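You operate a simulated robot arm through the tools that you are given. There is no shell and no other tool.

You run a simulated two-armed robot. Do the job below in one go: nothing can be reset, and whatever is moved stays where it is left.

TASK
Wire the board so that its switch lights lamp A.
Fine: red lead on pin 1, black on 2, blue from 3 to 6; supply on, then the switch.

It is judged by the outcome, as a careful person would: the job done as asked, and still so three seconds after it is handed in. It fails if anything else is knocked over, pushed out of place, dropped, spilled or broken.

THE ROBOT
Two 7-joint arms with two-finger parallel grippers on one trunk that stands fixed in place. Base frame: the origin is at the foot of the trunk, x ahead of it, y to its left, z up. Lengths are in cm, angles in degrees, forces in N, time in s.
The left shoulder is at [5, 17.7, 120.4], the right one opposite. With the tool pointing down near the work surface each hand reaches from about 22 to 70 cm from the base axis, measured 20 degrees to its own side. Payload 3.43 kg a hand.
The TCP of each hand is the grasp point between the finger pads, 3.4 cm short of the fingertips. In the tool frame z runs along the fingers and y along their closing line. The gripper opens to 12.8 cm. The fingers are 2.4 cm wide and 1.2 cm thick; the gripper's body (4.8 by 13 cm) begins 9.6 cm behind the TCP.
Orientation is that of the tool frame in the base frame, as a unit quaternion [x, y, z, w]. With the fingers straight down and closing along the base's y, the tool's x points along the base's -x, its y along +y and its z along -z.

THE INTERFACE
- The arms move only by the tool servo_tool. It takes "left_rows", "right_rows" or both (then of equal length, played together; a hand with none holds still); each is a list of rows, each a list of 7 numbers: the opening, from 0 (shut) to 1 (fully open), then the shift along the tool's x, y, z in cm, then the turn, a rotation vector about the tool's x, y, z in degrees. In form: [[fingers, x, y, z, rx, ry, rz], ...]. A call has 1 to 20 rows; each row is the pose to reach, as a shift and turn from the pose commanded when the call began, along the tool's axes at that moment. A row lasts 0.2 s, in which the tool goes at most 5 cm and 8.6 degrees; a call with a longer step from one row to the next is refused whole, and so is a gripper value outside its range. A pose out of reach is approached as far as the arm can. The call stops where the force on the tool passes 40 N (or 10 N more than at its start, if that is more) or the arm is blocked; 0.2 s more then pass. The fingers move at their own pace (about 10.8 cm/s each) and stop on an object; they squeeze with about 25 N. The grip force told is the motor's: it shows also when the fingers shut on nothing. Time passes only in rows, and 0.2 s behind the last, so rows that repeat a pose let the fingers close. The reply holds the time, the measured pose of the TCP, the force on the tool along the base axes, the opening and the grip force, in the units named above and with some noise, with the torque about the TCP (base axes, N m) and any sound that the robot's microphone picked up, and new pictures: "views" is both (left out), scene, wrist or none (wrist: the cameras of the hands that moved).
- Cameras (640 x 400 px; columns grow to the right, rows downward): "scene" is now at [13.33, 6.48, 136.87]; the picture's right is [0.70, -0.71, 0.00], its down [-0.38, -0.37, -0.84] and it looks along [0.60, 0.59, -0.54] (base axes); focal length 277 px, centre (320, 200). "left" rides on the left gripper at [7.6, 1.1, -16] in its tool frame; the picture's right is [-0.15, 0.99, 0.00], its down [-0.88, -0.13, -0.46] and it looks along [-0.45, -0.07, 0.89] (tool axes); focal length 234 px, centre (320, 200). "right" rides on the right gripper at [7.6, -1.1, -16] in its tool frame; the picture's right is [0.15, 0.99, 0.00], its down [-0.88, 0.13, -0.46] and it looks along [-0.45, 0.07, 0.89] (tool axes); focal length 234 px, centre (320, 200). There is no depth. A picture from a camera that has moved, and an enlarged one, comes with that camera's place and axes in the base frame and with its lens.
- lift_body(by): slides the trunk up (or, below 0, down) by that many cm; the arms and the scene camera ride with it, the base frame stays. It gives what a move gives, with no picture.
- pan_tilt(pan, tilt): turns the head with the scene camera to pan (to the left, within 80 degrees either way) and tilt (down, from -29 to 69), counted from straight ahead of the robot. It gives what a move gives, and a new picture of the scene camera.
- inspect(camera, box): a new picture of the part [left, top, right, bottom] of that camera's present view, enlarged. No time passes.
- hand_in(): hands the job in; it is judged then, once.

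Nothing tells you positions but the pictures and the camera data. Unless the task says otherwise, let go and move clear before handing in.

The tools are called after ">>>" as a command line: name --argument value ..., lists and objects as JSON in quotes. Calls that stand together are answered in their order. servo_tool: Moves the arms, as the interface text tells. Its arguments: {"type":"object","properties":{"left_rows":{"type":"array","items":{"type":"array","items":{"type":"number"}}},"right_rows":{"type":"array","items":{"type":"array","items":{"type":"number"}}},"views":{"type":"string","enum":["both","scene","wrist","none"]}},"required":[]} The other tools are called the same way: lift_body (by) slides the trunk up or down; pan_tilt (pan, tilt) turns the head that bears the scene camera; inspect (camera, box) takes an enlarged picture of a part of a camera's view; hand_in () hands the job in.

At the start:

```text
time_s: 0.0
left_position: [21.83, 30.04, 116.86]
left_tcp_rot: [0.0, 1.0, 0.001, 0.0]
left_contact_force: [-0.2, -0.2, 0.5]
left_wrist_torque: [-0.03, 0.0, -0.01]
left_grip_width: 12.83
left_gripper_force: 0.0
right_position: [37.09, 3.58, 110.79]
right_tcp_rot: [0.0, 1.0, 0.0, 0.0]
right_contact_force: [-0.1, 1.0, 0.5]
right_wrist_torque: [0.0, 0.0, -0.02]
right_grip_width: 12.77
right_gripper_force: 0.0
trunk travel left (down, up): [-37.5, 2.6]
head pan, tilt: [44.4, 32.4]
```

scene: 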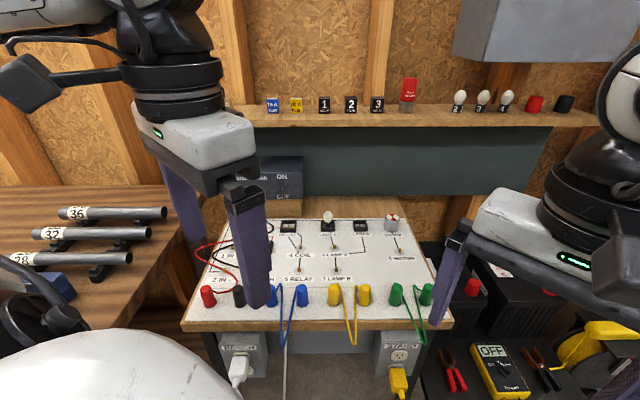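
right: 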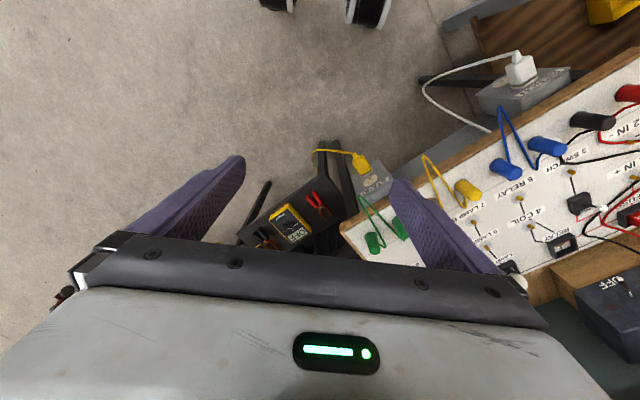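
left: 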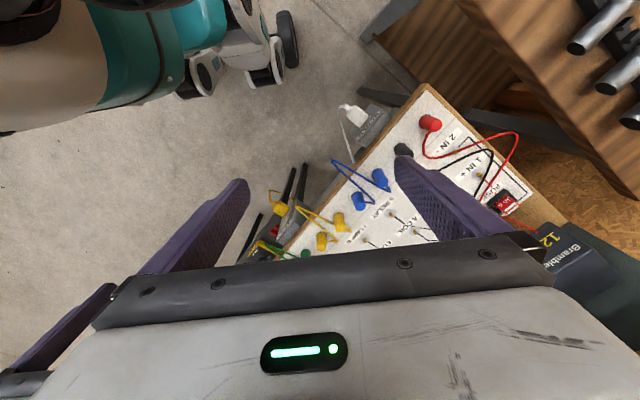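

I see a sloped or flat training board ahead-left with coloured plugs along its near edge, a supply box behind it, and the arms partly blocking the view. I'll enlarge the pictures first to read the labels and locate the pins.

>>> inspect --camera "scene" --box '[180, 200, 340, 300]'

>>> inspect --camera "scene" --box '[300, 200, 460, 300]'

>>> inspect --camera "left" --box '[320, 80, 600, 260]'

>>> inspect --camera "right" --box '[400, 60, 640, 300]'

```text
4.00 times, centred on (260, 250) of scene
camera zoom: at [13.33, 6.48, 136.87], right [0.7, -0.71, 0.0], down [-0.38, -0.37, -0.84], along [0.6, 0.59, -0.54], focal length 1110 px, centre (560, 0)
```

zoom: 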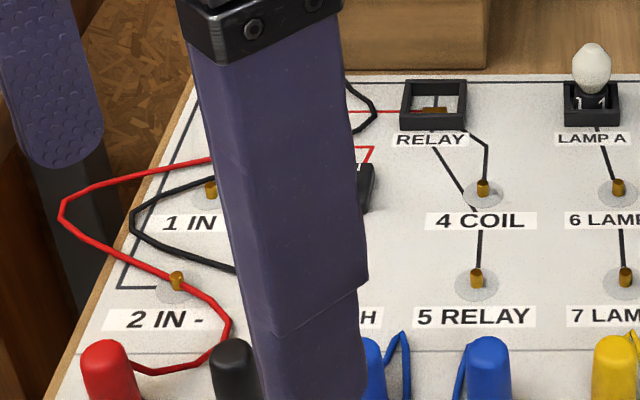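

```text
4.00 times, centred on (380, 250) of scene
camera zoom: at [13.33, 6.48, 136.87], right [0.7, -0.71, 0.0], down [-0.38, -0.37, -0.84], along [0.6, 0.59, -0.54], focal length 1110 px, centre (80, 0)
```

zoom: 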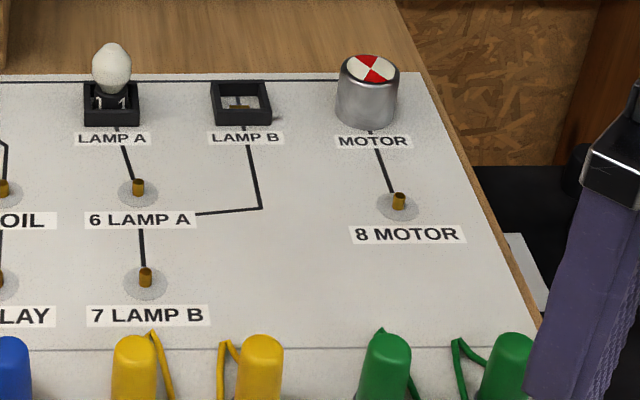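

```text
2.22 times, centred on (460, 170) of left
camera zoom: at [14.36, 31.21, 132.81], right [0.15, 0.99, 0.0], down [0.88, -0.13, 0.46], along [0.45, -0.07, -0.89], focal length 520 px, centre (9, 267)
```

zoom: 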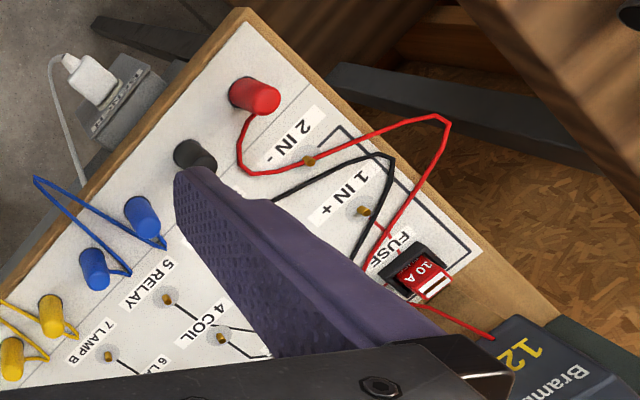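

```text
1.67 times, centred on (520, 180) of right
camera zoom: at [29.4, 2.32, 126.71], right [-0.15, 0.99, 0.0], down [0.88, 0.13, 0.46], along [0.45, 0.07, -0.89], focal length 390 px, centre (-13, 233)
```

zoom: 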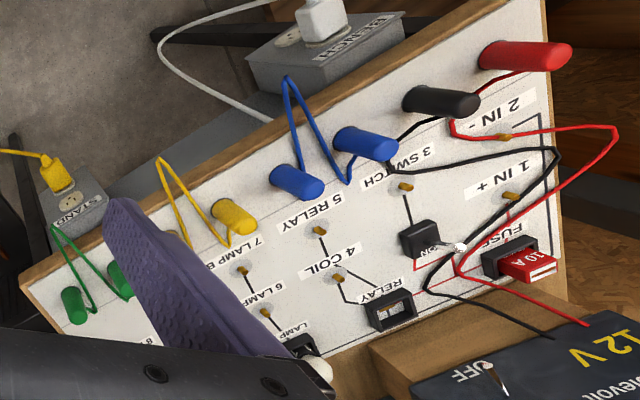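

The fingers hide part of the board. I'll look at the shelf, the lower outlets and the supply in more detail before moving anything.

>>> inspect --camera "scene" --box '[250, 70, 420, 130]'

>>> inspect --camera "scene" --box '[430, 70, 600, 130]'

>>> inspect --camera "scene" --box '[200, 320, 440, 400]'

>>> inspect --camera "scene" --box '[240, 140, 340, 220]'

>>> inspect --camera "scene" --box '[430, 250, 640, 400]'

>>> inspect --camera "scene" --box '[0, 180, 200, 320]'

```text
3.76 times, centred on (335, 100) of scene
camera zoom: at [13.33, 6.48, 136.87], right [0.7, -0.71, 0.0], down [-0.38, -0.37, -0.84], along [0.6, 0.59, -0.54], focal length 1044 px, centre (264, 576)
```

zoom: 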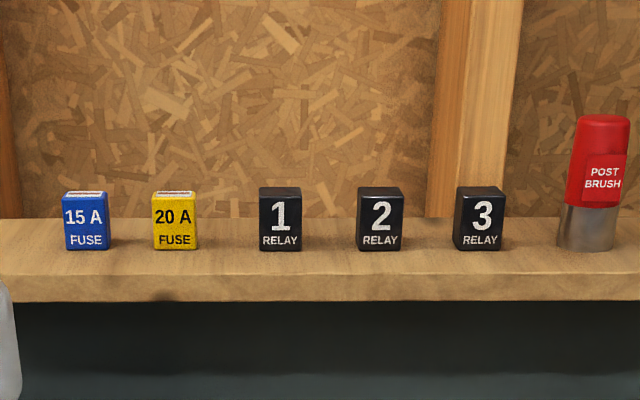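

```text
3.76 times, centred on (515, 100) of scene
camera zoom: at [13.33, 6.48, 136.87], right [0.7, -0.71, 0.0], down [-0.38, -0.37, -0.84], along [0.6, 0.59, -0.54], focal length 1044 px, centre (-414, 576)
```

zoom: 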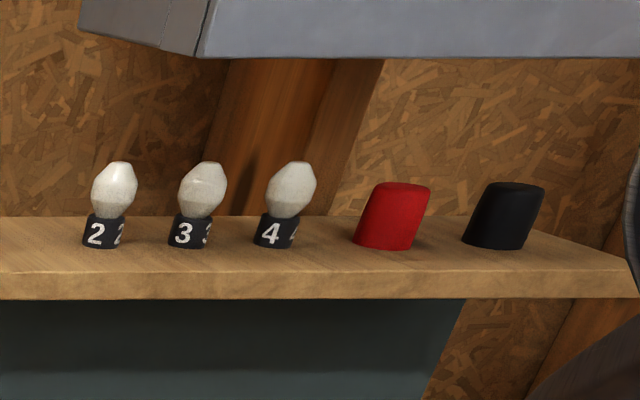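

```text
2.67 times, centred on (320, 360) of scene
camera zoom: at [13.33, 6.48, 136.87], right [0.7, -0.71, 0.0], down [-0.38, -0.37, -0.84], along [0.6, 0.59, -0.54], focal length 740 px, centre (320, -227)
```

zoom: 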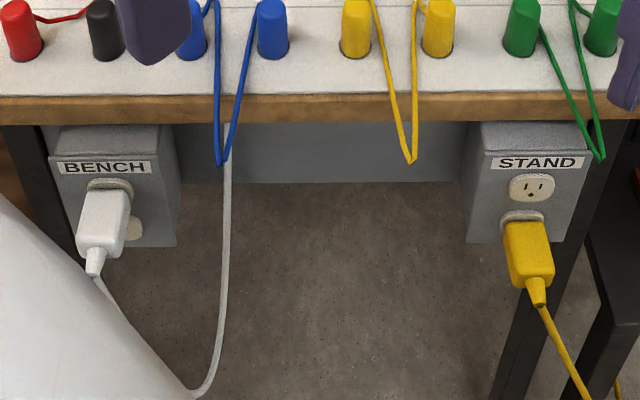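

```text
5.00 times, centred on (290, 180) of scene
camera zoom: at [13.33, 6.48, 136.87], right [0.7, -0.71, 0.0], down [-0.38, -0.37, -0.84], along [0.6, 0.59, -0.54], focal length 1387 px, centre (470, 300)
```

zoom: 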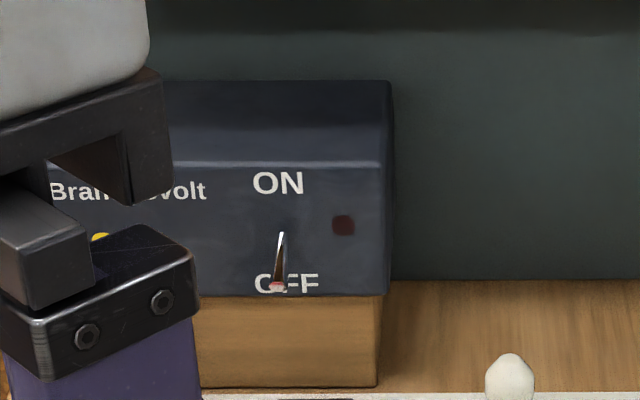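

```text
2.67 times, centred on (535, 325) of scene
camera zoom: at [13.33, 6.48, 136.87], right [0.7, -0.71, 0.0], down [-0.38, -0.37, -0.84], along [0.6, 0.59, -0.54], focal length 740 px, centre (-253, -133)
```

zoom: 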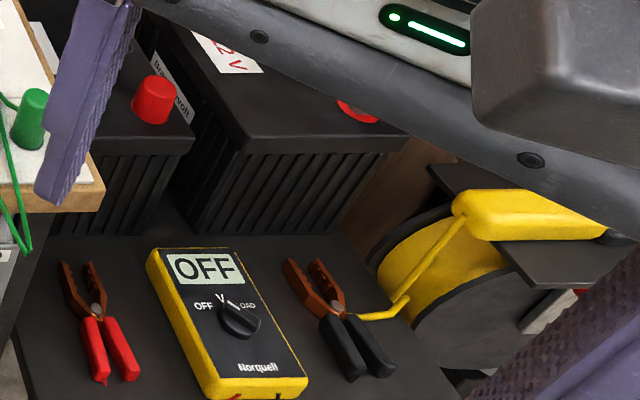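

```text
2.86 times, centred on (100, 250) of scene
camera zoom: at [13.33, 6.48, 136.87], right [0.7, -0.71, 0.0], down [-0.38, -0.37, -0.84], along [0.6, 0.59, -0.54], focal length 792 px, centre (949, 57)
```

zoom: 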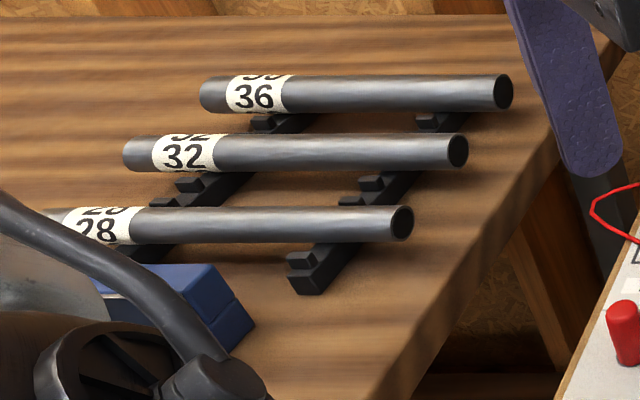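

The board's pins sit around z≈87, and pin 4 is near (49, 49). Next I'll swing both hands sideways, clear of the scene view, so I can see the whole board.

>>> servo_tool --left_rows '[[1, 0, 4.5, 0, 0, 0, 0], [1, 0, 9, 0, 0, 0, 0], [1, 0, 13.5, 0, 0, 0, 0], [1, 0, 18, 0, 0, 0, 0], [1, 0, 22, 0, 0, 0, 0]]' --right_rows '[[1, 0, -4.5, 0, 0, 0, 0], [1, 0, -9, 0, 0, 0, 0], [1, 0, -13.5, 0, 0, 0, 0], [1, 0, -18, 0, 0, 0, 0], [1, 0, -22, 0, 0, 0, 0]]' --views "both"

```text
time_s: 1.2
left_position: [22.07, 51.53, 116.55]
left_tcp_rot: [-0.002, 1.0, 0.0, -0.001]
left_contact_force: [0.0, 0.2, 0.4]
left_wrist_torque: [-0.04, 0.01, 0.03]
left_grip_width: 12.79
left_gripper_force: 0.0
left hand out of reach, approached as far as the arm can: row 5
right_position: [36.95, -18.81, 111.02]
right_tcp_rot: [-0.001, 1.0, 0.0, 0.0]
right_contact_force: [0.2, 0.3, 0.1]
right_wrist_torque: [-0.01, 0.0, -0.01]
right_grip_width: 12.77
right_gripper_force: 0.0
trunk travel left (down, up): [-37.5, 2.6]
head pan, tilt: [44.4, 32.4]
camera scene: at [13.34, 6.45, 136.87], right [0.7, -0.71, 0.0], down [-0.38, -0.37, -0.84], along [0.6, 0.59, -0.54], focal length 277 px, centre (320, 200)
camera right: at [29.25, -20.0, 126.91], right [-0.15, 0.99, 0.0], down [0.88, 0.13, 0.46], along [0.45, 0.07, -0.89], focal length 234 px, centre (320, 200)
camera left: at [14.48, 52.53, 132.46], right [0.14, 0.99, 0.0], down [0.88, -0.13, 0.46], along [0.45, -0.06, -0.89], focal length 234 px, centre (320, 200)
```

scene: 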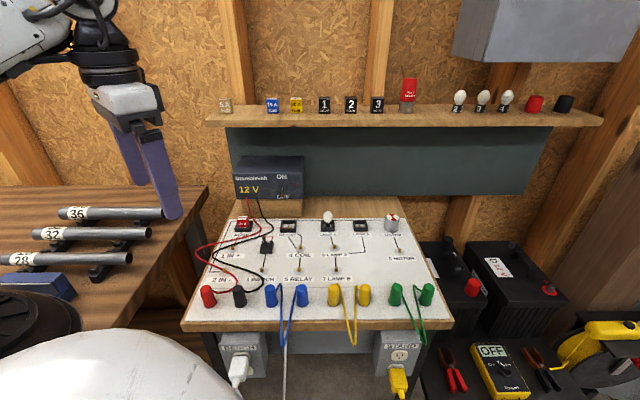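
right: 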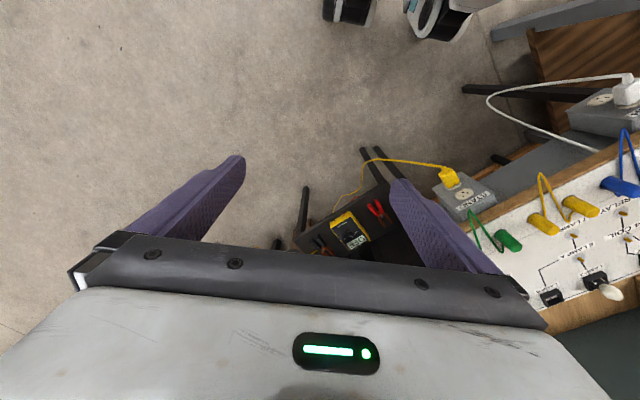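
left: 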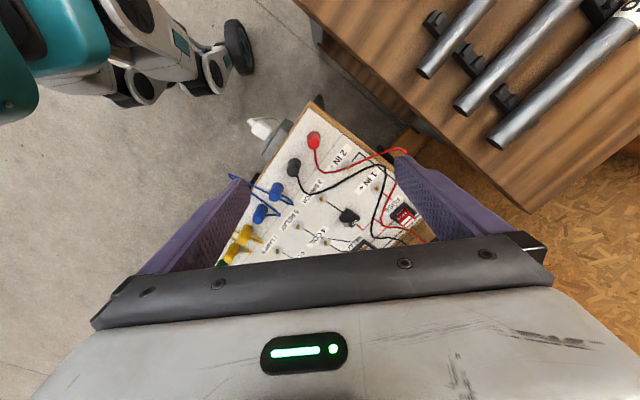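

Now the whole board shows. I'll enlarge it for precise coordinates of pins, plugs, switch and supply.

>>> inspect --camera "scene" --box '[180, 210, 320, 310]'

>>> inspect --camera "scene" --box '[220, 145, 340, 220]'

>>> inspect --camera "left" --box '[230, 90, 430, 270]'

>>> inspect --camera "right" --box '[440, 130, 640, 310]'

>>> inspect --camera "scene" --box '[290, 205, 450, 315]'

```text
4.00 times, centred on (250, 260) of scene
camera zoom: at [13.34, 6.45, 136.87], right [0.7, -0.71, 0.0], down [-0.38, -0.37, -0.84], along [0.6, 0.59, -0.54], focal length 1110 px, centre (600, -40)
```

zoom: 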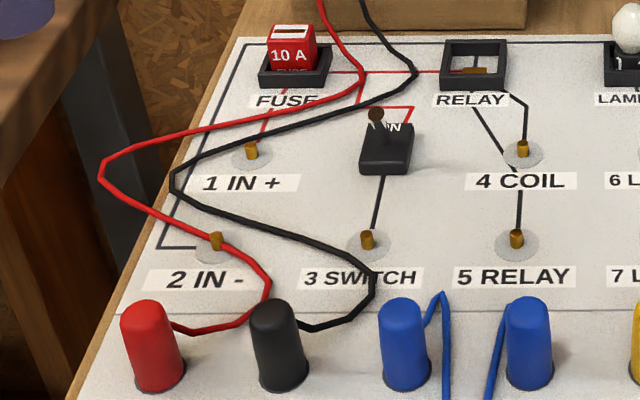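

```text
5.33 times, centred on (280, 182) of scene
camera zoom: at [13.34, 6.45, 136.87], right [0.7, -0.71, 0.0], down [-0.38, -0.37, -0.84], along [0.6, 0.59, -0.54], focal length 1479 px, centre (533, 293)
```

zoom: 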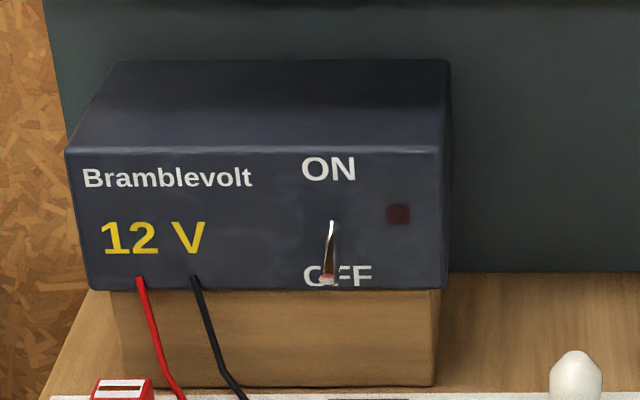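

```text
2.22 times, centred on (330, 180) of left
camera zoom: at [14.48, 52.53, 132.46], right [0.14, 0.99, 0.0], down [0.88, -0.13, 0.46], along [0.45, -0.06, -0.89], focal length 520 px, centre (298, 244)
```

zoom: 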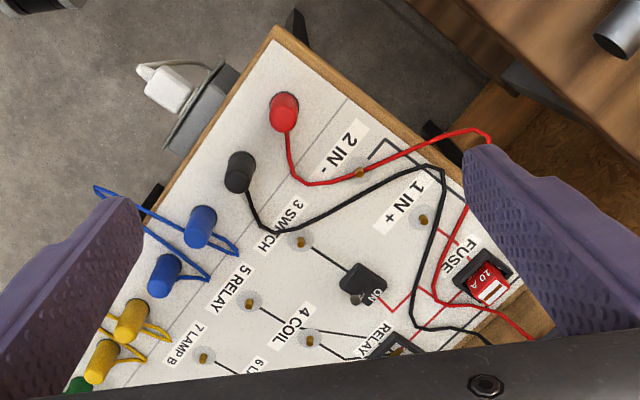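

```text
2.22 times, centred on (540, 220) of right
camera zoom: at [29.25, -20.0, 126.91], right [-0.15, 0.99, 0.0], down [0.88, 0.13, 0.46], along [0.45, 0.07, -0.89], focal length 520 px, centre (-169, 156)
```

zoom: 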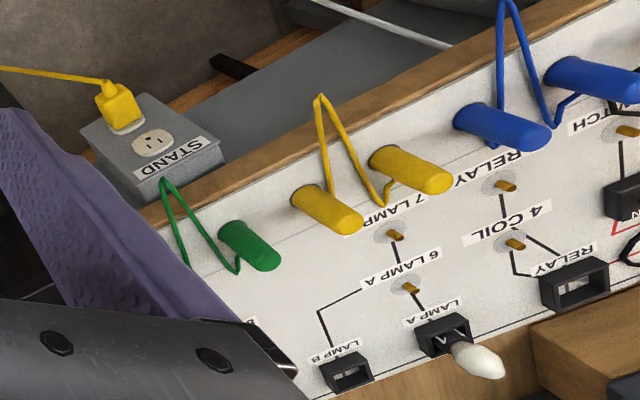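

```text
3.64 times, centred on (370, 260) of scene
camera zoom: at [13.34, 6.45, 136.87], right [0.7, -0.71, 0.0], down [-0.38, -0.37, -0.84], along [0.6, 0.59, -0.54], focal length 1009 px, centre (138, -18)
```

zoom: 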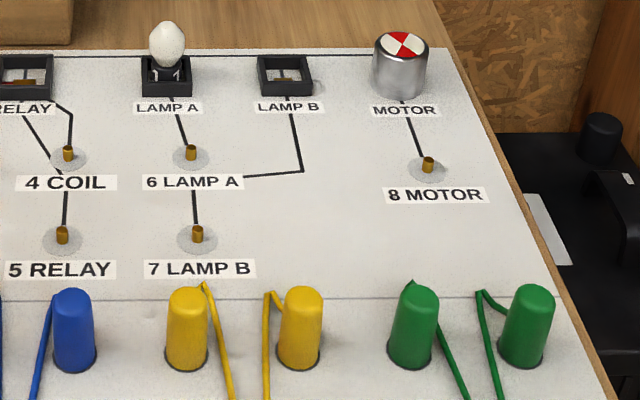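

The board is flat (pin tops at z≈87.5), with its rows running along the diagonal: pin 1 ≈ (36.6, 61.3), pin 2 ≈ (31, 55.7), pin 3 ≈ (37.3, 49.5), pin 6 ≈ (55.6, 42.5). I'll turn the left hand 45° so the fingers close along the board's row, and bring it over the red plug for a closer look.

>>> servo_tool --left_rows '[[0.5, 0, -0.7, 2, 0, 0, -7.5], [0.5, 0, -1.4, 4, 0, 0, -15], [0.5, 0, -2.1, 6, 0, 0, -22.5], [0.5, 0, -2.8, 8, 0, 0, -30], [0.5, 0, -3.5, 10, 0, 0, -37.5], [0.5, 0, -4, 12, 0, 0, -45], [0.5, 0, -4, 12, 0, 0, -45]]' --views "both"

```text
time_s: 2.8
left_position: [22.29, 46.98, 104.67]
left_tcp_rot: [-0.383, 0.924, 0.0, 0.0]
left_contact_force: [0.1, 0.6, 0.7]
left_wrist_torque: [0.02, -0.03, -0.01]
left_grip_width: 6.43
left_gripper_force: 0.1
right_position: [36.85, -18.6, 111.11]
right_tcp_rot: [0.0, 1.0, 0.0, 0.001]
right_contact_force: [-0.1, 0.0, 0.6]
right_wrist_torque: [0.02, 0.02, 0.0]
right_grip_width: 12.79
right_gripper_force: 0.0
trunk travel left (down, up): [-37.5, 2.6]
head pan, tilt: [44.4, 32.4]
camera scene: at [13.32, 6.47, 136.87], right [0.7, -0.71, 0.0], down [-0.38, -0.37, -0.84], along [0.6, 0.59, -0.54], focal length 277 px, centre (320, 200)
camera left: at [16.01, 42.51, 120.63], right [-0.6, 0.8, 0.0], down [0.71, 0.53, 0.46], along [0.37, 0.27, -0.89], focal length 234 px, centre (320, 200)
```

scene: 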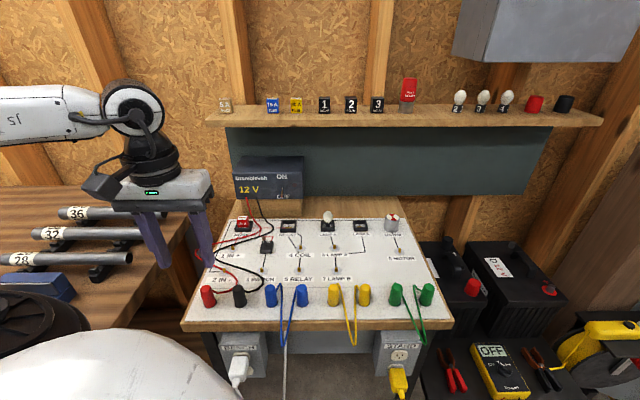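
left: 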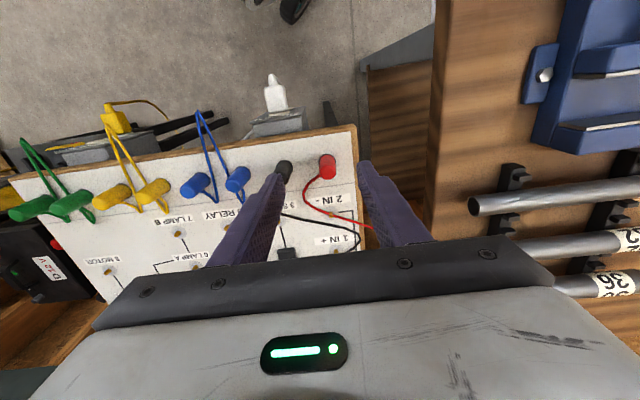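

The hand is now aligned with the board and the red plug shows just between the fingertips. I'll enlarge this to refine plug and pin positions.

>>> inspect --camera "left" --box '[240, 110, 400, 260]'

>>> inspect --camera "left" --box '[80, 120, 280, 280]'

>>> inspect --camera "scene" --box '[190, 235, 310, 310]'

```text
2.67 times, centred on (320, 185) of left
camera zoom: at [16.01, 42.51, 120.63], right [-0.6, 0.8, 0.0], down [0.71, 0.53, 0.46], along [0.37, 0.27, -0.89], focal length 624 px, centre (320, 240)
```

zoom: 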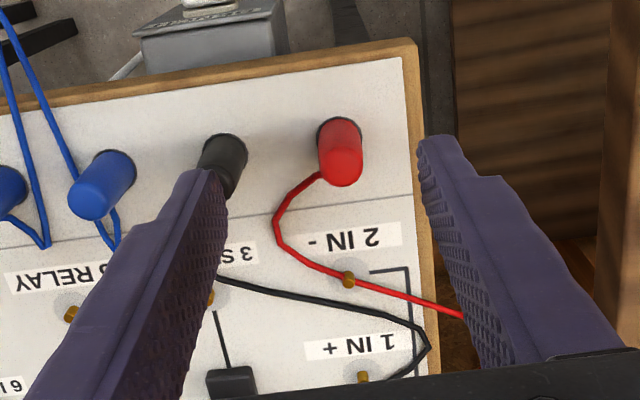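

```text
2.50 times, centred on (180, 200) of left
camera zoom: at [16.01, 42.51, 120.63], right [-0.6, 0.8, 0.0], down [0.71, 0.53, 0.46], along [0.37, 0.27, -0.89], focal length 585 px, centre (670, 200)
```

zoom: 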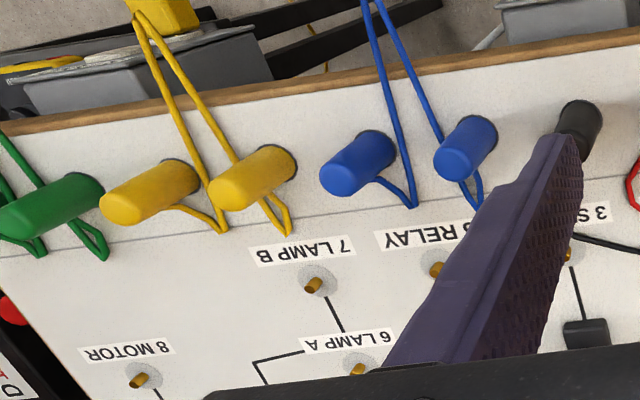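

```text
5.33 times, centred on (250, 272) of scene
camera zoom: at [13.32, 6.47, 136.87], right [0.7, -0.71, 0.0], down [-0.38, -0.37, -0.84], along [0.6, 0.59, -0.54], focal length 1479 px, centre (693, -187)
```

zoom: 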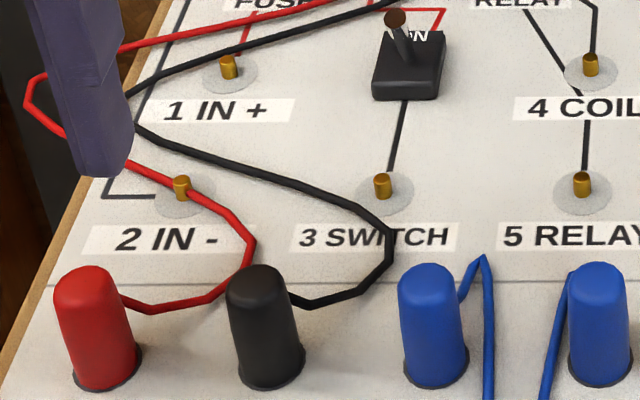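

The red plug sits at about (24.1, 49.7), top near z≈92. I'll centre the hand over it and come down to just above its top for a check.

>>> servo_tool --left_rows '[[0.42, -1.6, 0.2, 0, 0, 0, 0], [0.42, -3.2, 0.45, 2, 0, 0, 0], [0.42, -3.2, 0.45, 5, 0, 0, 0], [0.42, -3.2, 0.45, 7.2, 0, 0, 0], [0.42, -3.2, 0.45, 7.2, 0, 0, 0]]' --views "both"

>>> inspect --camera "left" --box '[240, 90, 400, 240]'

>>> inspect --camera "scene" --box '[180, 235, 300, 310]'

```text
time_s: 4.0
left_position: [24.32, 49.54, 97.48]
left_tcp_rot: [-0.382, 0.924, 0.0, 0.0]
left_contact_force: [0.0, 0.2, 0.1]
left_wrist_torque: [0.0, -0.01, 0.0]
left_grip_width: 5.38
left_gripper_force: 0.1
right_position: [36.96, -18.75, 111.09]
right_tcp_rot: [0.001, 1.0, 0.0, 0.0]
right_contact_force: [0.1, -0.1, 0.3]
right_wrist_torque: [0.04, 0.0, 0.01]
right_grip_width: 12.82
right_gripper_force: 0.1
trunk travel left (down, up): [-37.5, 2.6]
head pan, tilt: [44.4, 32.4]
camera scene: at [13.32, 6.47, 136.87], right [0.7, -0.71, 0.0], down [-0.38, -0.37, -0.84], along [0.6, 0.59, -0.54], focal length 277 px, centre (320, 200)
camera left: at [18.16, 45.06, 113.43], right [-0.6, 0.8, 0.0], down [0.71, 0.53, 0.46], along [0.37, 0.27, -0.89], focal length 234 px, centre (320, 200)
```

scene: 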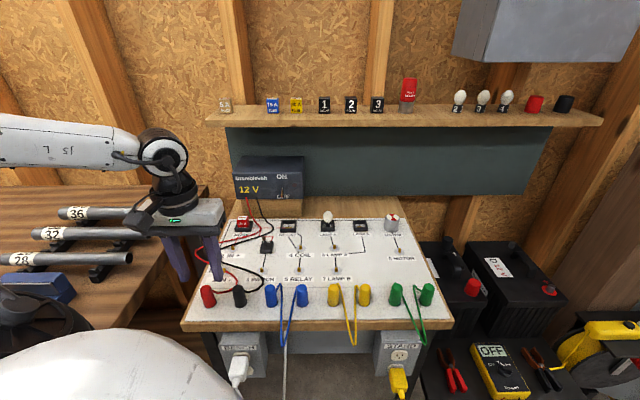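
left: 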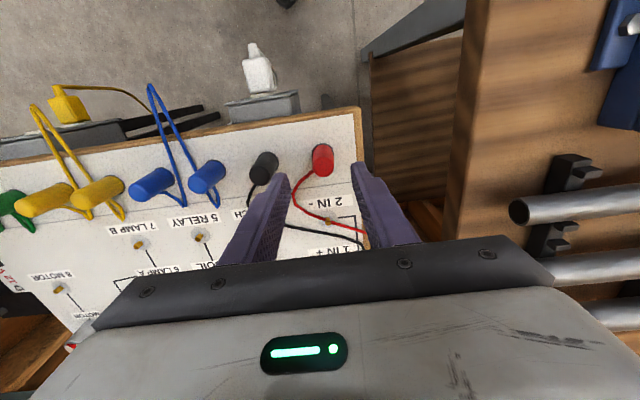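

```text
2.67 times, centred on (320, 165) of left
camera zoom: at [18.16, 45.06, 113.43], right [-0.6, 0.8, 0.0], down [0.71, 0.53, 0.46], along [0.37, 0.27, -0.89], focal length 624 px, centre (320, 293)
```

zoom: 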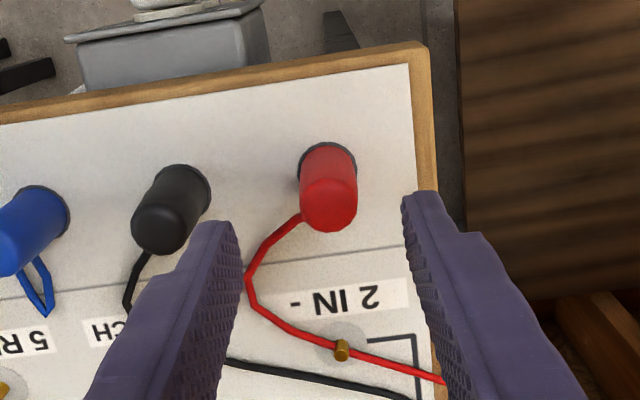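

```text
5.33 times, centred on (240, 272) of scene
camera zoom: at [13.32, 6.47, 136.87], right [0.7, -0.71, 0.0], down [-0.38, -0.37, -0.84], along [0.6, 0.59, -0.54], focal length 1479 px, centre (747, -187)
```

zoom: 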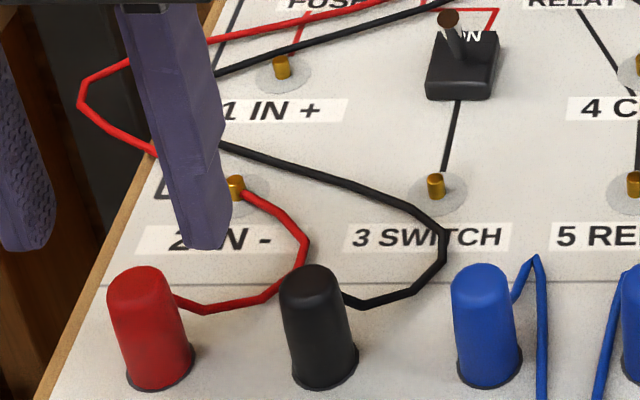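

The plug is about 0.3 cm to the left of the fingers' midline. I'll correct that, lower to z≈90.9, and close on the red plug.

>>> servo_tool --left_rows '[[0.42, 0, 0.3, 0.5, 0, 0, 0], [0.42, 0, 0.3, 3, 0, 0, 0], [0.42, 0, 0.3, 5, 0, 0, 0], [0.42, 0, 0.3, 6.5, 0, 0, 0], [0.42, 0, 0.3, 6.5, 0, 0, 0], [0.1, 0, 0.3, 6.5, 0, 0, 0], [0, 0, 0.3, 6.5, 0, 0, 0], [0, 0, 0.3, 6.5, 0, 0, 0]]' --views "both"

>>> inspect --camera "scene" --box '[180, 235, 300, 310]'

>>> inspect --camera "left" --box '[240, 110, 400, 260]'

```text
time_s: 5.8
left_position: [24.0, 49.92, 90.86]
left_tcp_rot: [-0.384, 0.924, 0.0, 0.001]
left_contact_force: [0.3, -0.9, -1.0]
left_wrist_torque: [-0.04, 0.0, -0.01]
left_grip_width: 2.16
left_gripper_force: 24.7
right_position: [36.94, -18.86, 111.1]
right_tcp_rot: [0.001, 1.0, 0.001, 0.0]
right_contact_force: [-0.2, -0.1, -0.3]
right_wrist_torque: [0.02, -0.02, 0.01]
right_grip_width: 12.82
right_gripper_force: 0.0
trunk travel left (down, up): [-37.5, 2.6]
head pan, tilt: [44.4, 32.4]
camera scene: at [13.34, 6.48, 136.86], right [0.7, -0.71, 0.0], down [-0.38, -0.37, -0.84], along [0.6, 0.59, -0.54], focal length 277 px, centre (320, 200)
camera left: at [17.86, 45.41, 106.81], right [-0.6, 0.8, 0.0], down [0.71, 0.53, 0.46], along [0.37, 0.27, -0.89], focal length 234 px, centre (320, 200)
```

scene: 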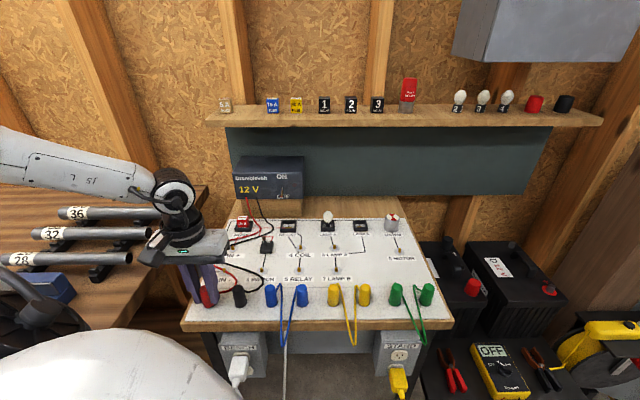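
left: 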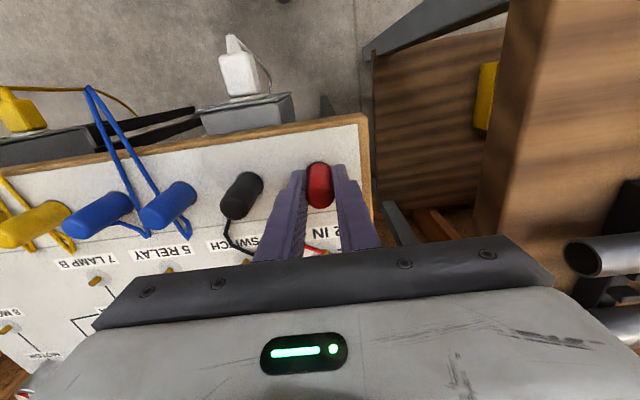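

```text
5.33 times, centred on (240, 272) of scene
camera zoom: at [13.34, 6.48, 136.86], right [0.7, -0.71, 0.0], down [-0.38, -0.37, -0.84], along [0.6, 0.59, -0.54], focal length 1479 px, centre (747, -187)
```

zoom: 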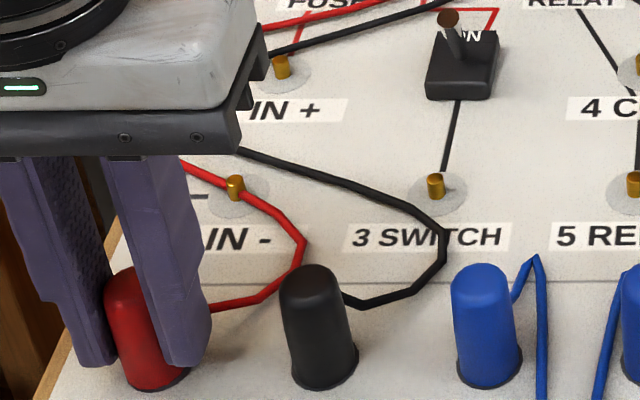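

```text
2.67 times, centred on (320, 185) of left
camera zoom: at [17.86, 45.41, 106.81], right [-0.6, 0.8, 0.0], down [0.71, 0.53, 0.46], along [0.37, 0.27, -0.89], focal length 624 px, centre (320, 240)
```

zoom: 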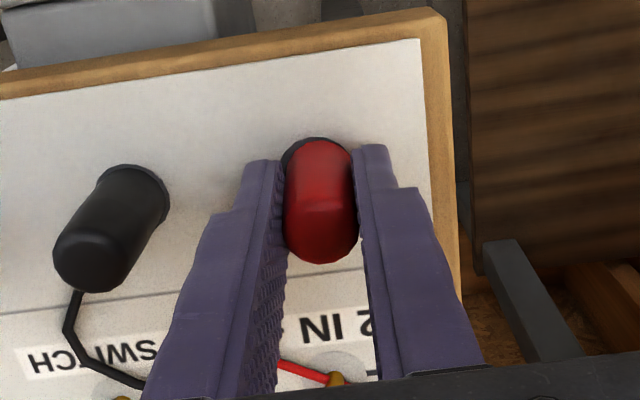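

The red plug is held (2.16 cm wide, 25 N). I'll lift it straight up and carry it toward pin 1, then check alignment.

>>> servo_tool --left_rows '[[0, 0, 0, -1, 0, 0, 0], [0, 0, 0, -3, 0, 0, 0], [0, 0, 0, -5, 0, 0, 0], [0, 0, 0, -7, 0, 0, 0], [0, -3, -0.1, -8, 0, 0, 0], [0, -6, -0.3, -8, 0, 0, 0], [0, -9, -0.5, -8, 0, 0, 0], [0, -12, -0.6, -8, 0, 0, 0], [0, -15, -0.8, -8, 0, 0, 0], [0, -15, -0.8, -8, 0, 0, 0]]' --views "both"

>>> inspect --camera "left" --box '[240, 110, 400, 260]'

>>> inspect --camera "scene" --box '[180, 180, 320, 280]'

```text
time_s: 8.0
left_position: [35.36, 59.66, 99.06]
left_tcp_rot: [-0.383, 0.924, 0.0, 0.0]
left_contact_force: [0.1, 0.3, 0.0]
left_wrist_torque: [-0.01, -0.01, -0.01]
left_grip_width: 2.17
left_gripper_force: 24.8
right_position: [36.89, -18.78, 111.1]
right_tcp_rot: [0.001, 1.0, 0.0, 0.001]
right_contact_force: [-0.8, -0.4, -0.4]
right_wrist_torque: [-0.01, 0.0, 0.0]
right_grip_width: 12.76
right_gripper_force: 0.1
trunk travel left (down, up): [-37.5, 2.6]
head pan, tilt: [44.4, 32.4]
camera scene: at [13.31, 6.44, 136.87], right [0.7, -0.71, 0.0], down [-0.38, -0.37, -0.84], along [0.6, 0.59, -0.54], focal length 277 px, centre (320, 200)
camera left: at [29.17, 55.27, 114.99], right [-0.6, 0.8, 0.0], down [0.71, 0.53, 0.46], along [0.37, 0.27, -0.89], focal length 234 px, centre (320, 200)
```

scene: 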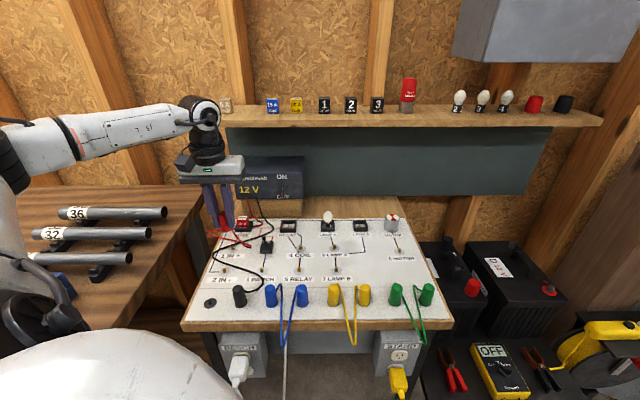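
left: 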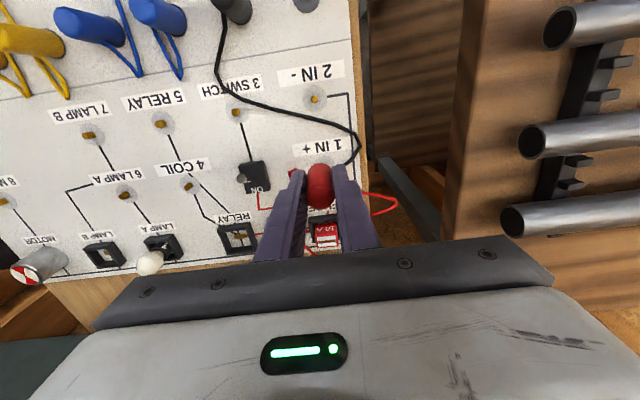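

```text
2.67 times, centred on (320, 185) of left
camera zoom: at [29.17, 55.27, 114.99], right [-0.6, 0.8, 0.0], down [0.71, 0.53, 0.46], along [0.37, 0.27, -0.89], focal length 624 px, centre (320, 240)
```

zoom: 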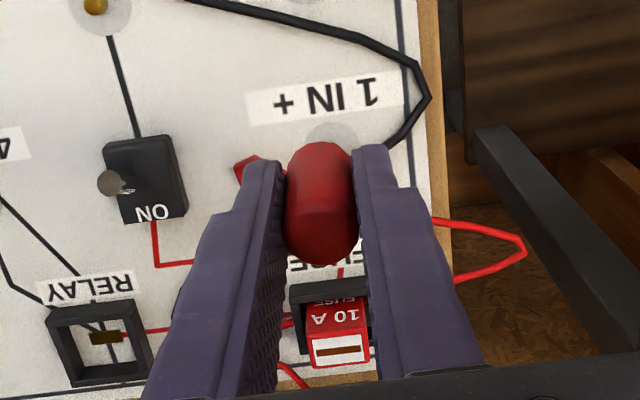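

```text
4.00 times, centred on (250, 230) of scene
camera zoom: at [13.31, 6.44, 136.87], right [0.7, -0.71, 0.0], down [-0.38, -0.37, -0.84], along [0.6, 0.59, -0.54], focal length 1110 px, centre (600, 80)
```

zoom: 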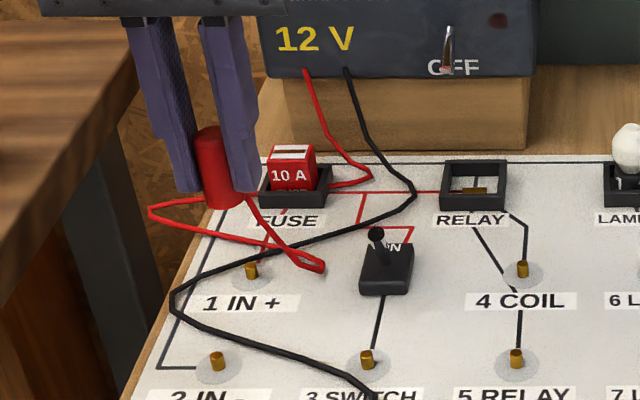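

The plug lifted cleanly and its lead follows. Pin 1 is hidden under the plug in this view, so I'll slide a little past it to see the pin directly and measure it.

>>> servo_tool --left_rows '[[0, -2, 0, 0, 0, 0, 0], [0, -4, 0, 0, 0, 0, 0], [0, -4, 0, 0, 0, 0, 0]]' --views "wrist"

>>> inspect --camera "left" --box '[260, 60, 400, 160]'

>>> inspect --camera "scene" --box '[180, 200, 300, 270]'

```text
time_s: 8.8
left_position: [38.21, 62.6, 99.01]
left_tcp_rot: [-0.383, 0.924, -0.001, -0.001]
left_contact_force: [-0.5, 0.1, 0.5]
left_wrist_torque: [0.0, -0.02, 0.01]
left_grip_width: 2.14
left_gripper_force: 24.8
right_position: [36.83, -18.8, 111.03]
right_tcp_rot: [0.0, 1.0, 0.0, 0.0]
right_contact_force: [-0.5, 1.1, 0.0]
right_wrist_torque: [0.01, -0.02, 0.0]
right_grip_width: 12.81
right_gripper_force: 0.2
trunk travel left (down, up): [-37.5, 2.6]
head pan, tilt: [44.4, 32.4]
camera left: at [32.0, 58.17, 114.94], right [-0.6, 0.8, 0.0], down [0.71, 0.53, 0.45], along [0.37, 0.27, -0.89], focal length 234 px, centre (320, 200)
```

left: 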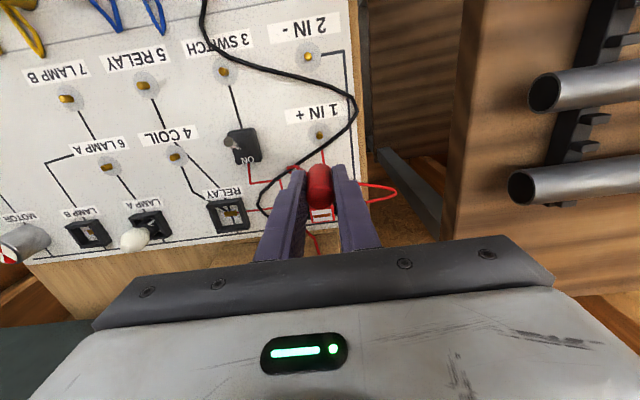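

```text
4.00 times, centred on (330, 110) of left
camera zoom: at [32.0, 58.17, 114.94], right [-0.6, 0.8, 0.0], down [0.71, 0.53, 0.45], along [0.37, 0.27, -0.89], focal length 937 px, centre (280, 560)
```

zoom: 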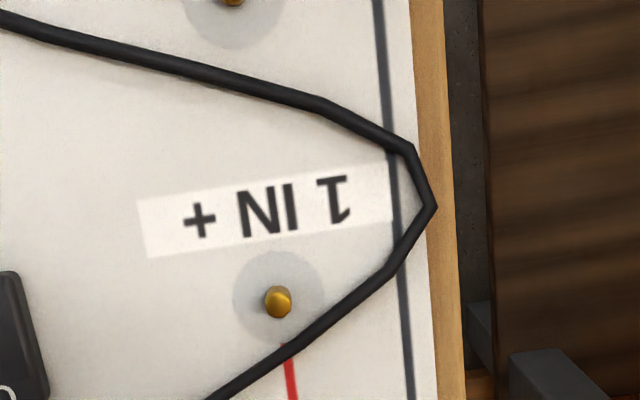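

```text
5.33 times, centred on (240, 235) of scene
camera zoom: at [13.32, 6.48, 136.87], right [0.7, -0.71, 0.0], down [-0.38, -0.37, -0.84], along [0.6, 0.59, -0.54], focal length 1479 px, centre (747, 13)
```

zoom: 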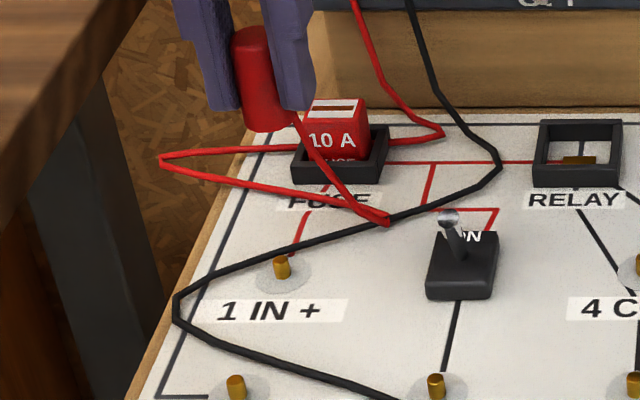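

Pin 1 measures at (36.64, 61.55), so the plug must come back 1.93 cm and 0.2 cm sideways. I'll align and lower it to just above the pin tip, then check.

>>> servo_tool --left_rows '[[0, 1.0, 0.1, 0, 0, 0, 0], [0, 1.93, 0.2, 0, 0, 0, 0], [0, 1.93, 0.2, 2.5, 0, 0, 0], [0, 1.93, 0.2, 5, 0, 0, 0], [0, 1.93, 0.2, 5, 0, 0, 0]]' --views "both"

>>> inspect --camera "left" --box '[260, 130, 380, 220]'

>>> inspect --camera "scene" --box '[190, 200, 290, 270]'

```text
time_s: 10.0
left_position: [36.52, 61.35, 93.87]
left_tcp_rot: [-0.383, 0.924, -0.001, 0.001]
left_contact_force: [0.2, 0.5, 0.3]
left_wrist_torque: [-0.03, -0.01, 0.03]
left_grip_width: 2.16
left_gripper_force: 25.1
right_position: [36.9, -18.63, 111.09]
right_tcp_rot: [0.0, 1.0, 0.0, -0.001]
right_contact_force: [0.6, 0.3, 0.4]
right_wrist_torque: [-0.01, -0.02, 0.04]
right_grip_width: 12.79
right_gripper_force: 0.1
trunk travel left (down, up): [-37.5, 2.6]
head pan, tilt: [44.4, 32.4]
camera scene: at [13.32, 6.47, 136.87], right [0.7, -0.71, 0.0], down [-0.38, -0.37, -0.84], along [0.6, 0.59, -0.54], focal length 277 px, centre (320, 200)
camera left: at [30.29, 56.9, 109.8], right [-0.6, 0.8, 0.0], down [0.71, 0.53, 0.46], along [0.37, 0.27, -0.89], focal length 234 px, centre (320, 200)
```

scene: 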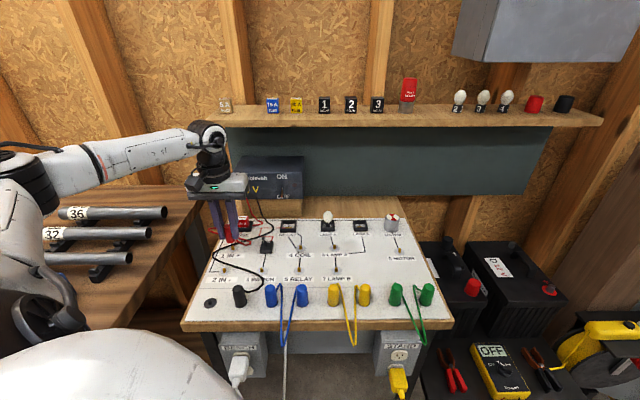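
left: 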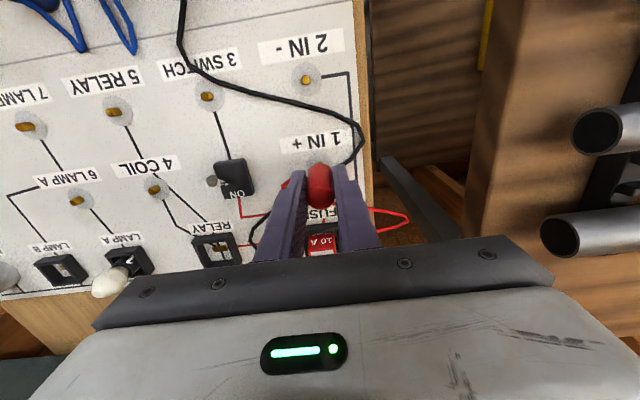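

```text
4.44 times, centred on (320, 175) of left
camera zoom: at [30.29, 56.9, 109.8], right [-0.6, 0.8, 0.0], down [0.71, 0.53, 0.46], along [0.37, 0.27, -0.89], focal length 1041 px, centre (320, 311)
```

zoom: 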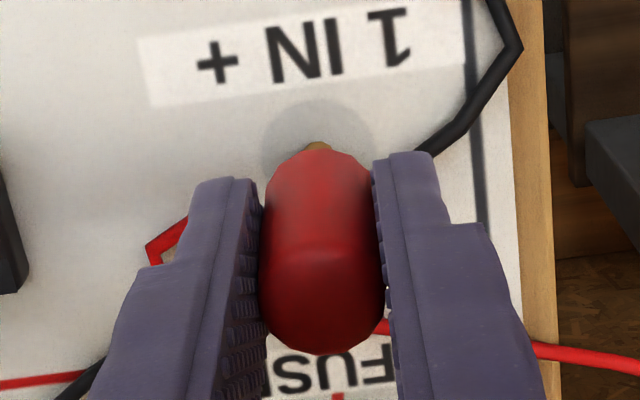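

```text
5.71 times, centred on (240, 235) of scene
camera zoom: at [13.32, 6.47, 136.87], right [0.7, -0.71, 0.0], down [-0.38, -0.37, -0.84], along [0.6, 0.59, -0.54], focal length 1585 px, centre (777, 0)
```

zoom: 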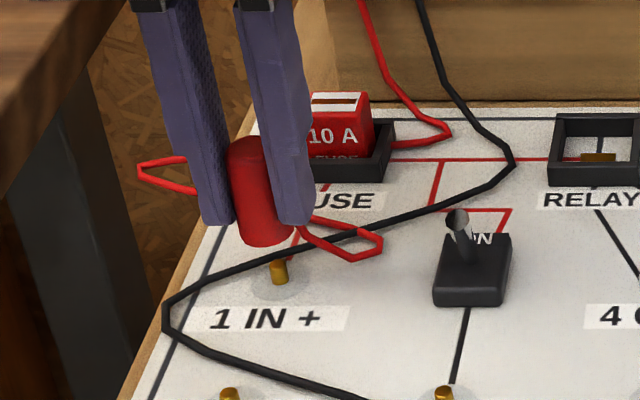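

The plug is lined up over pin 1. I'll lower it onto the pin in small steps, watching the force.

>>> servo_tool --left_rows '[[0, 0, 0, 0.8, 0, 0, 0], [0, 0, 0, 1.5, 0, 0, 0], [0, 0, 0, 2.0, 0, 0, 0], [0, 0, 0, 2.4, 0, 0, 0], [0, 0, 0, 2.4, 0, 0, 0]]' --views "none"

>>> inspect --camera "scene" --box '[190, 200, 290, 270]'

>>> inspect --camera "left" --box '[260, 130, 380, 220]'

```text
time_s: 11.2
left_position: [36.54, 61.66, 91.69]
left_tcp_rot: [-0.383, 0.924, 0.0, 0.0]
left_contact_force: [0.1, -0.2, -0.7]
left_wrist_torque: [0.02, 0.02, 0.01]
left_grip_width: 2.17
left_gripper_force: 25.0
right_position: [37.01, -18.75, 111.03]
right_tcp_rot: [0.0, 1.0, -0.001, 0.0]
right_contact_force: [-0.4, -0.2, 0.9]
right_wrist_torque: [0.01, -0.04, 0.01]
right_grip_width: 12.8
right_gripper_force: 0.0
trunk travel left (down, up): [-37.5, 2.6]
head pan, tilt: [44.4, 32.4]
```

```text
5.71 times, centred on (240, 235) of scene
camera zoom: at [13.33, 6.48, 136.87], right [0.7, -0.71, 0.0], down [-0.38, -0.37, -0.84], along [0.6, 0.59, -0.54], focal length 1585 px, centre (777, 0)
```

zoom: 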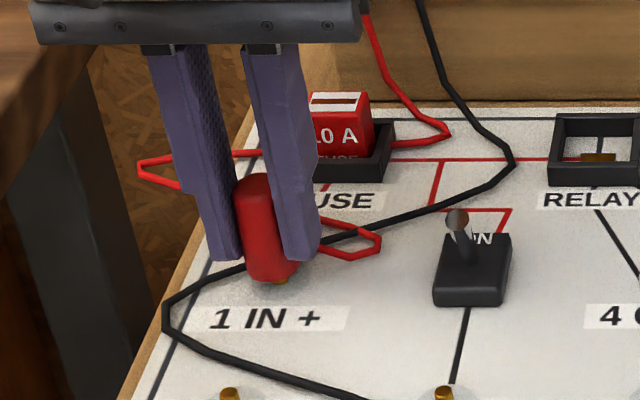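

```text
4.44 times, centred on (320, 175) of left
camera zoom: at [30.31, 57.09, 107.59], right [-0.6, 0.8, 0.0], down [0.71, 0.53, 0.46], along [0.37, 0.27, -0.89], focal length 1041 px, centre (320, 311)
```

zoom: 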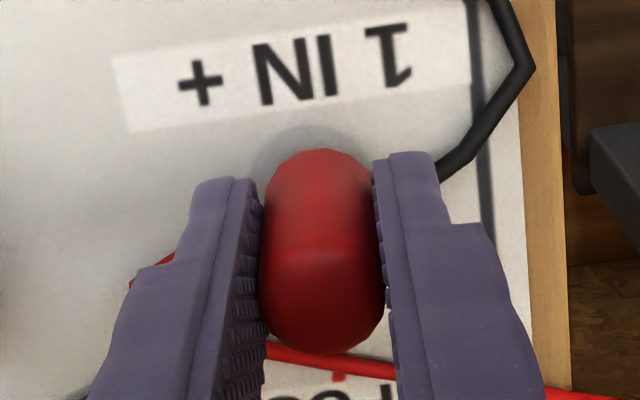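

No contact force yet and the plug is just over the pin tip. I'll continue down slowly to seat it.

>>> servo_tool --left_rows '[[0, 0, 0, 0.2, 0, 0, 0], [0, 0, 0, 0.4, 0, 0, 0], [0, 0, 0, 0.6, 0, 0, 0], [0, 0, 0, 0.6, 0, 0, 0]]' --views "none"

>>> inspect --camera "scene" --box '[190, 200, 290, 270]'

>>> inspect --camera "left" --box '[260, 130, 380, 220]'

```text
time_s: 12.2
left_position: [36.62, 61.63, 91.22]
left_tcp_rot: [-0.383, 0.924, -0.001, 0.001]
left_contact_force: [0.7, 0.1, 1.0]
left_wrist_torque: [0.0, -0.04, -0.01]
left_grip_width: 2.17
left_gripper_force: 25.3
right_position: [36.97, -18.71, 111.23]
right_tcp_rot: [0.0, 1.0, 0.0, 0.0]
right_contact_force: [1.2, 0.2, 0.6]
right_wrist_torque: [-0.01, -0.01, 0.0]
right_grip_width: 12.8
right_gripper_force: 0.1
trunk travel left (down, up): [-37.5, 2.6]
head pan, tilt: [44.4, 32.4]
```

```text
5.71 times, centred on (240, 235) of scene
camera zoom: at [13.32, 6.46, 136.87], right [0.7, -0.71, 0.0], down [-0.38, -0.37, -0.84], along [0.6, 0.59, -0.54], focal length 1585 px, centre (777, 0)
```

zoom: 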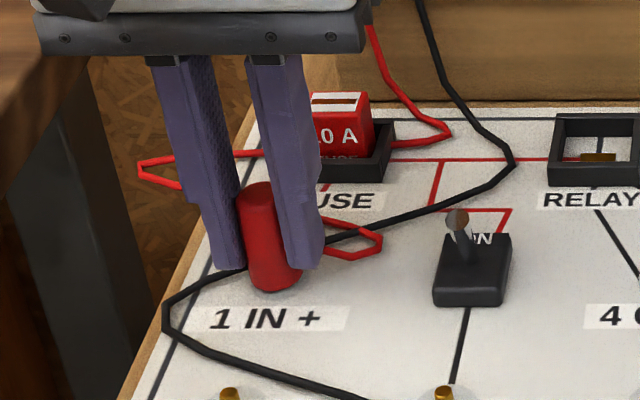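

```text
4.44 times, centred on (320, 175) of left
camera zoom: at [30.35, 57.05, 107.05], right [-0.6, 0.8, 0.0], down [0.71, 0.53, 0.46], along [0.37, 0.27, -0.89], focal length 1041 px, centre (320, 311)
```

zoom: 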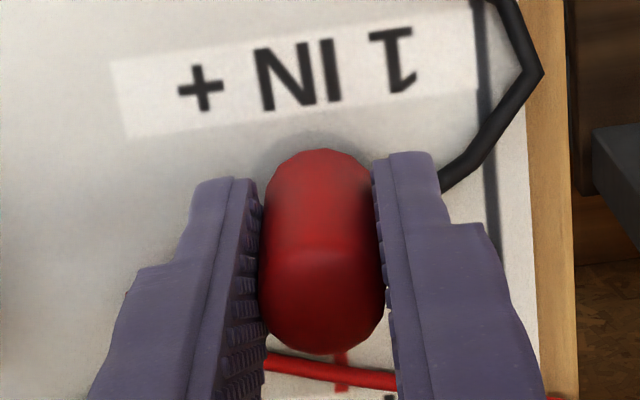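

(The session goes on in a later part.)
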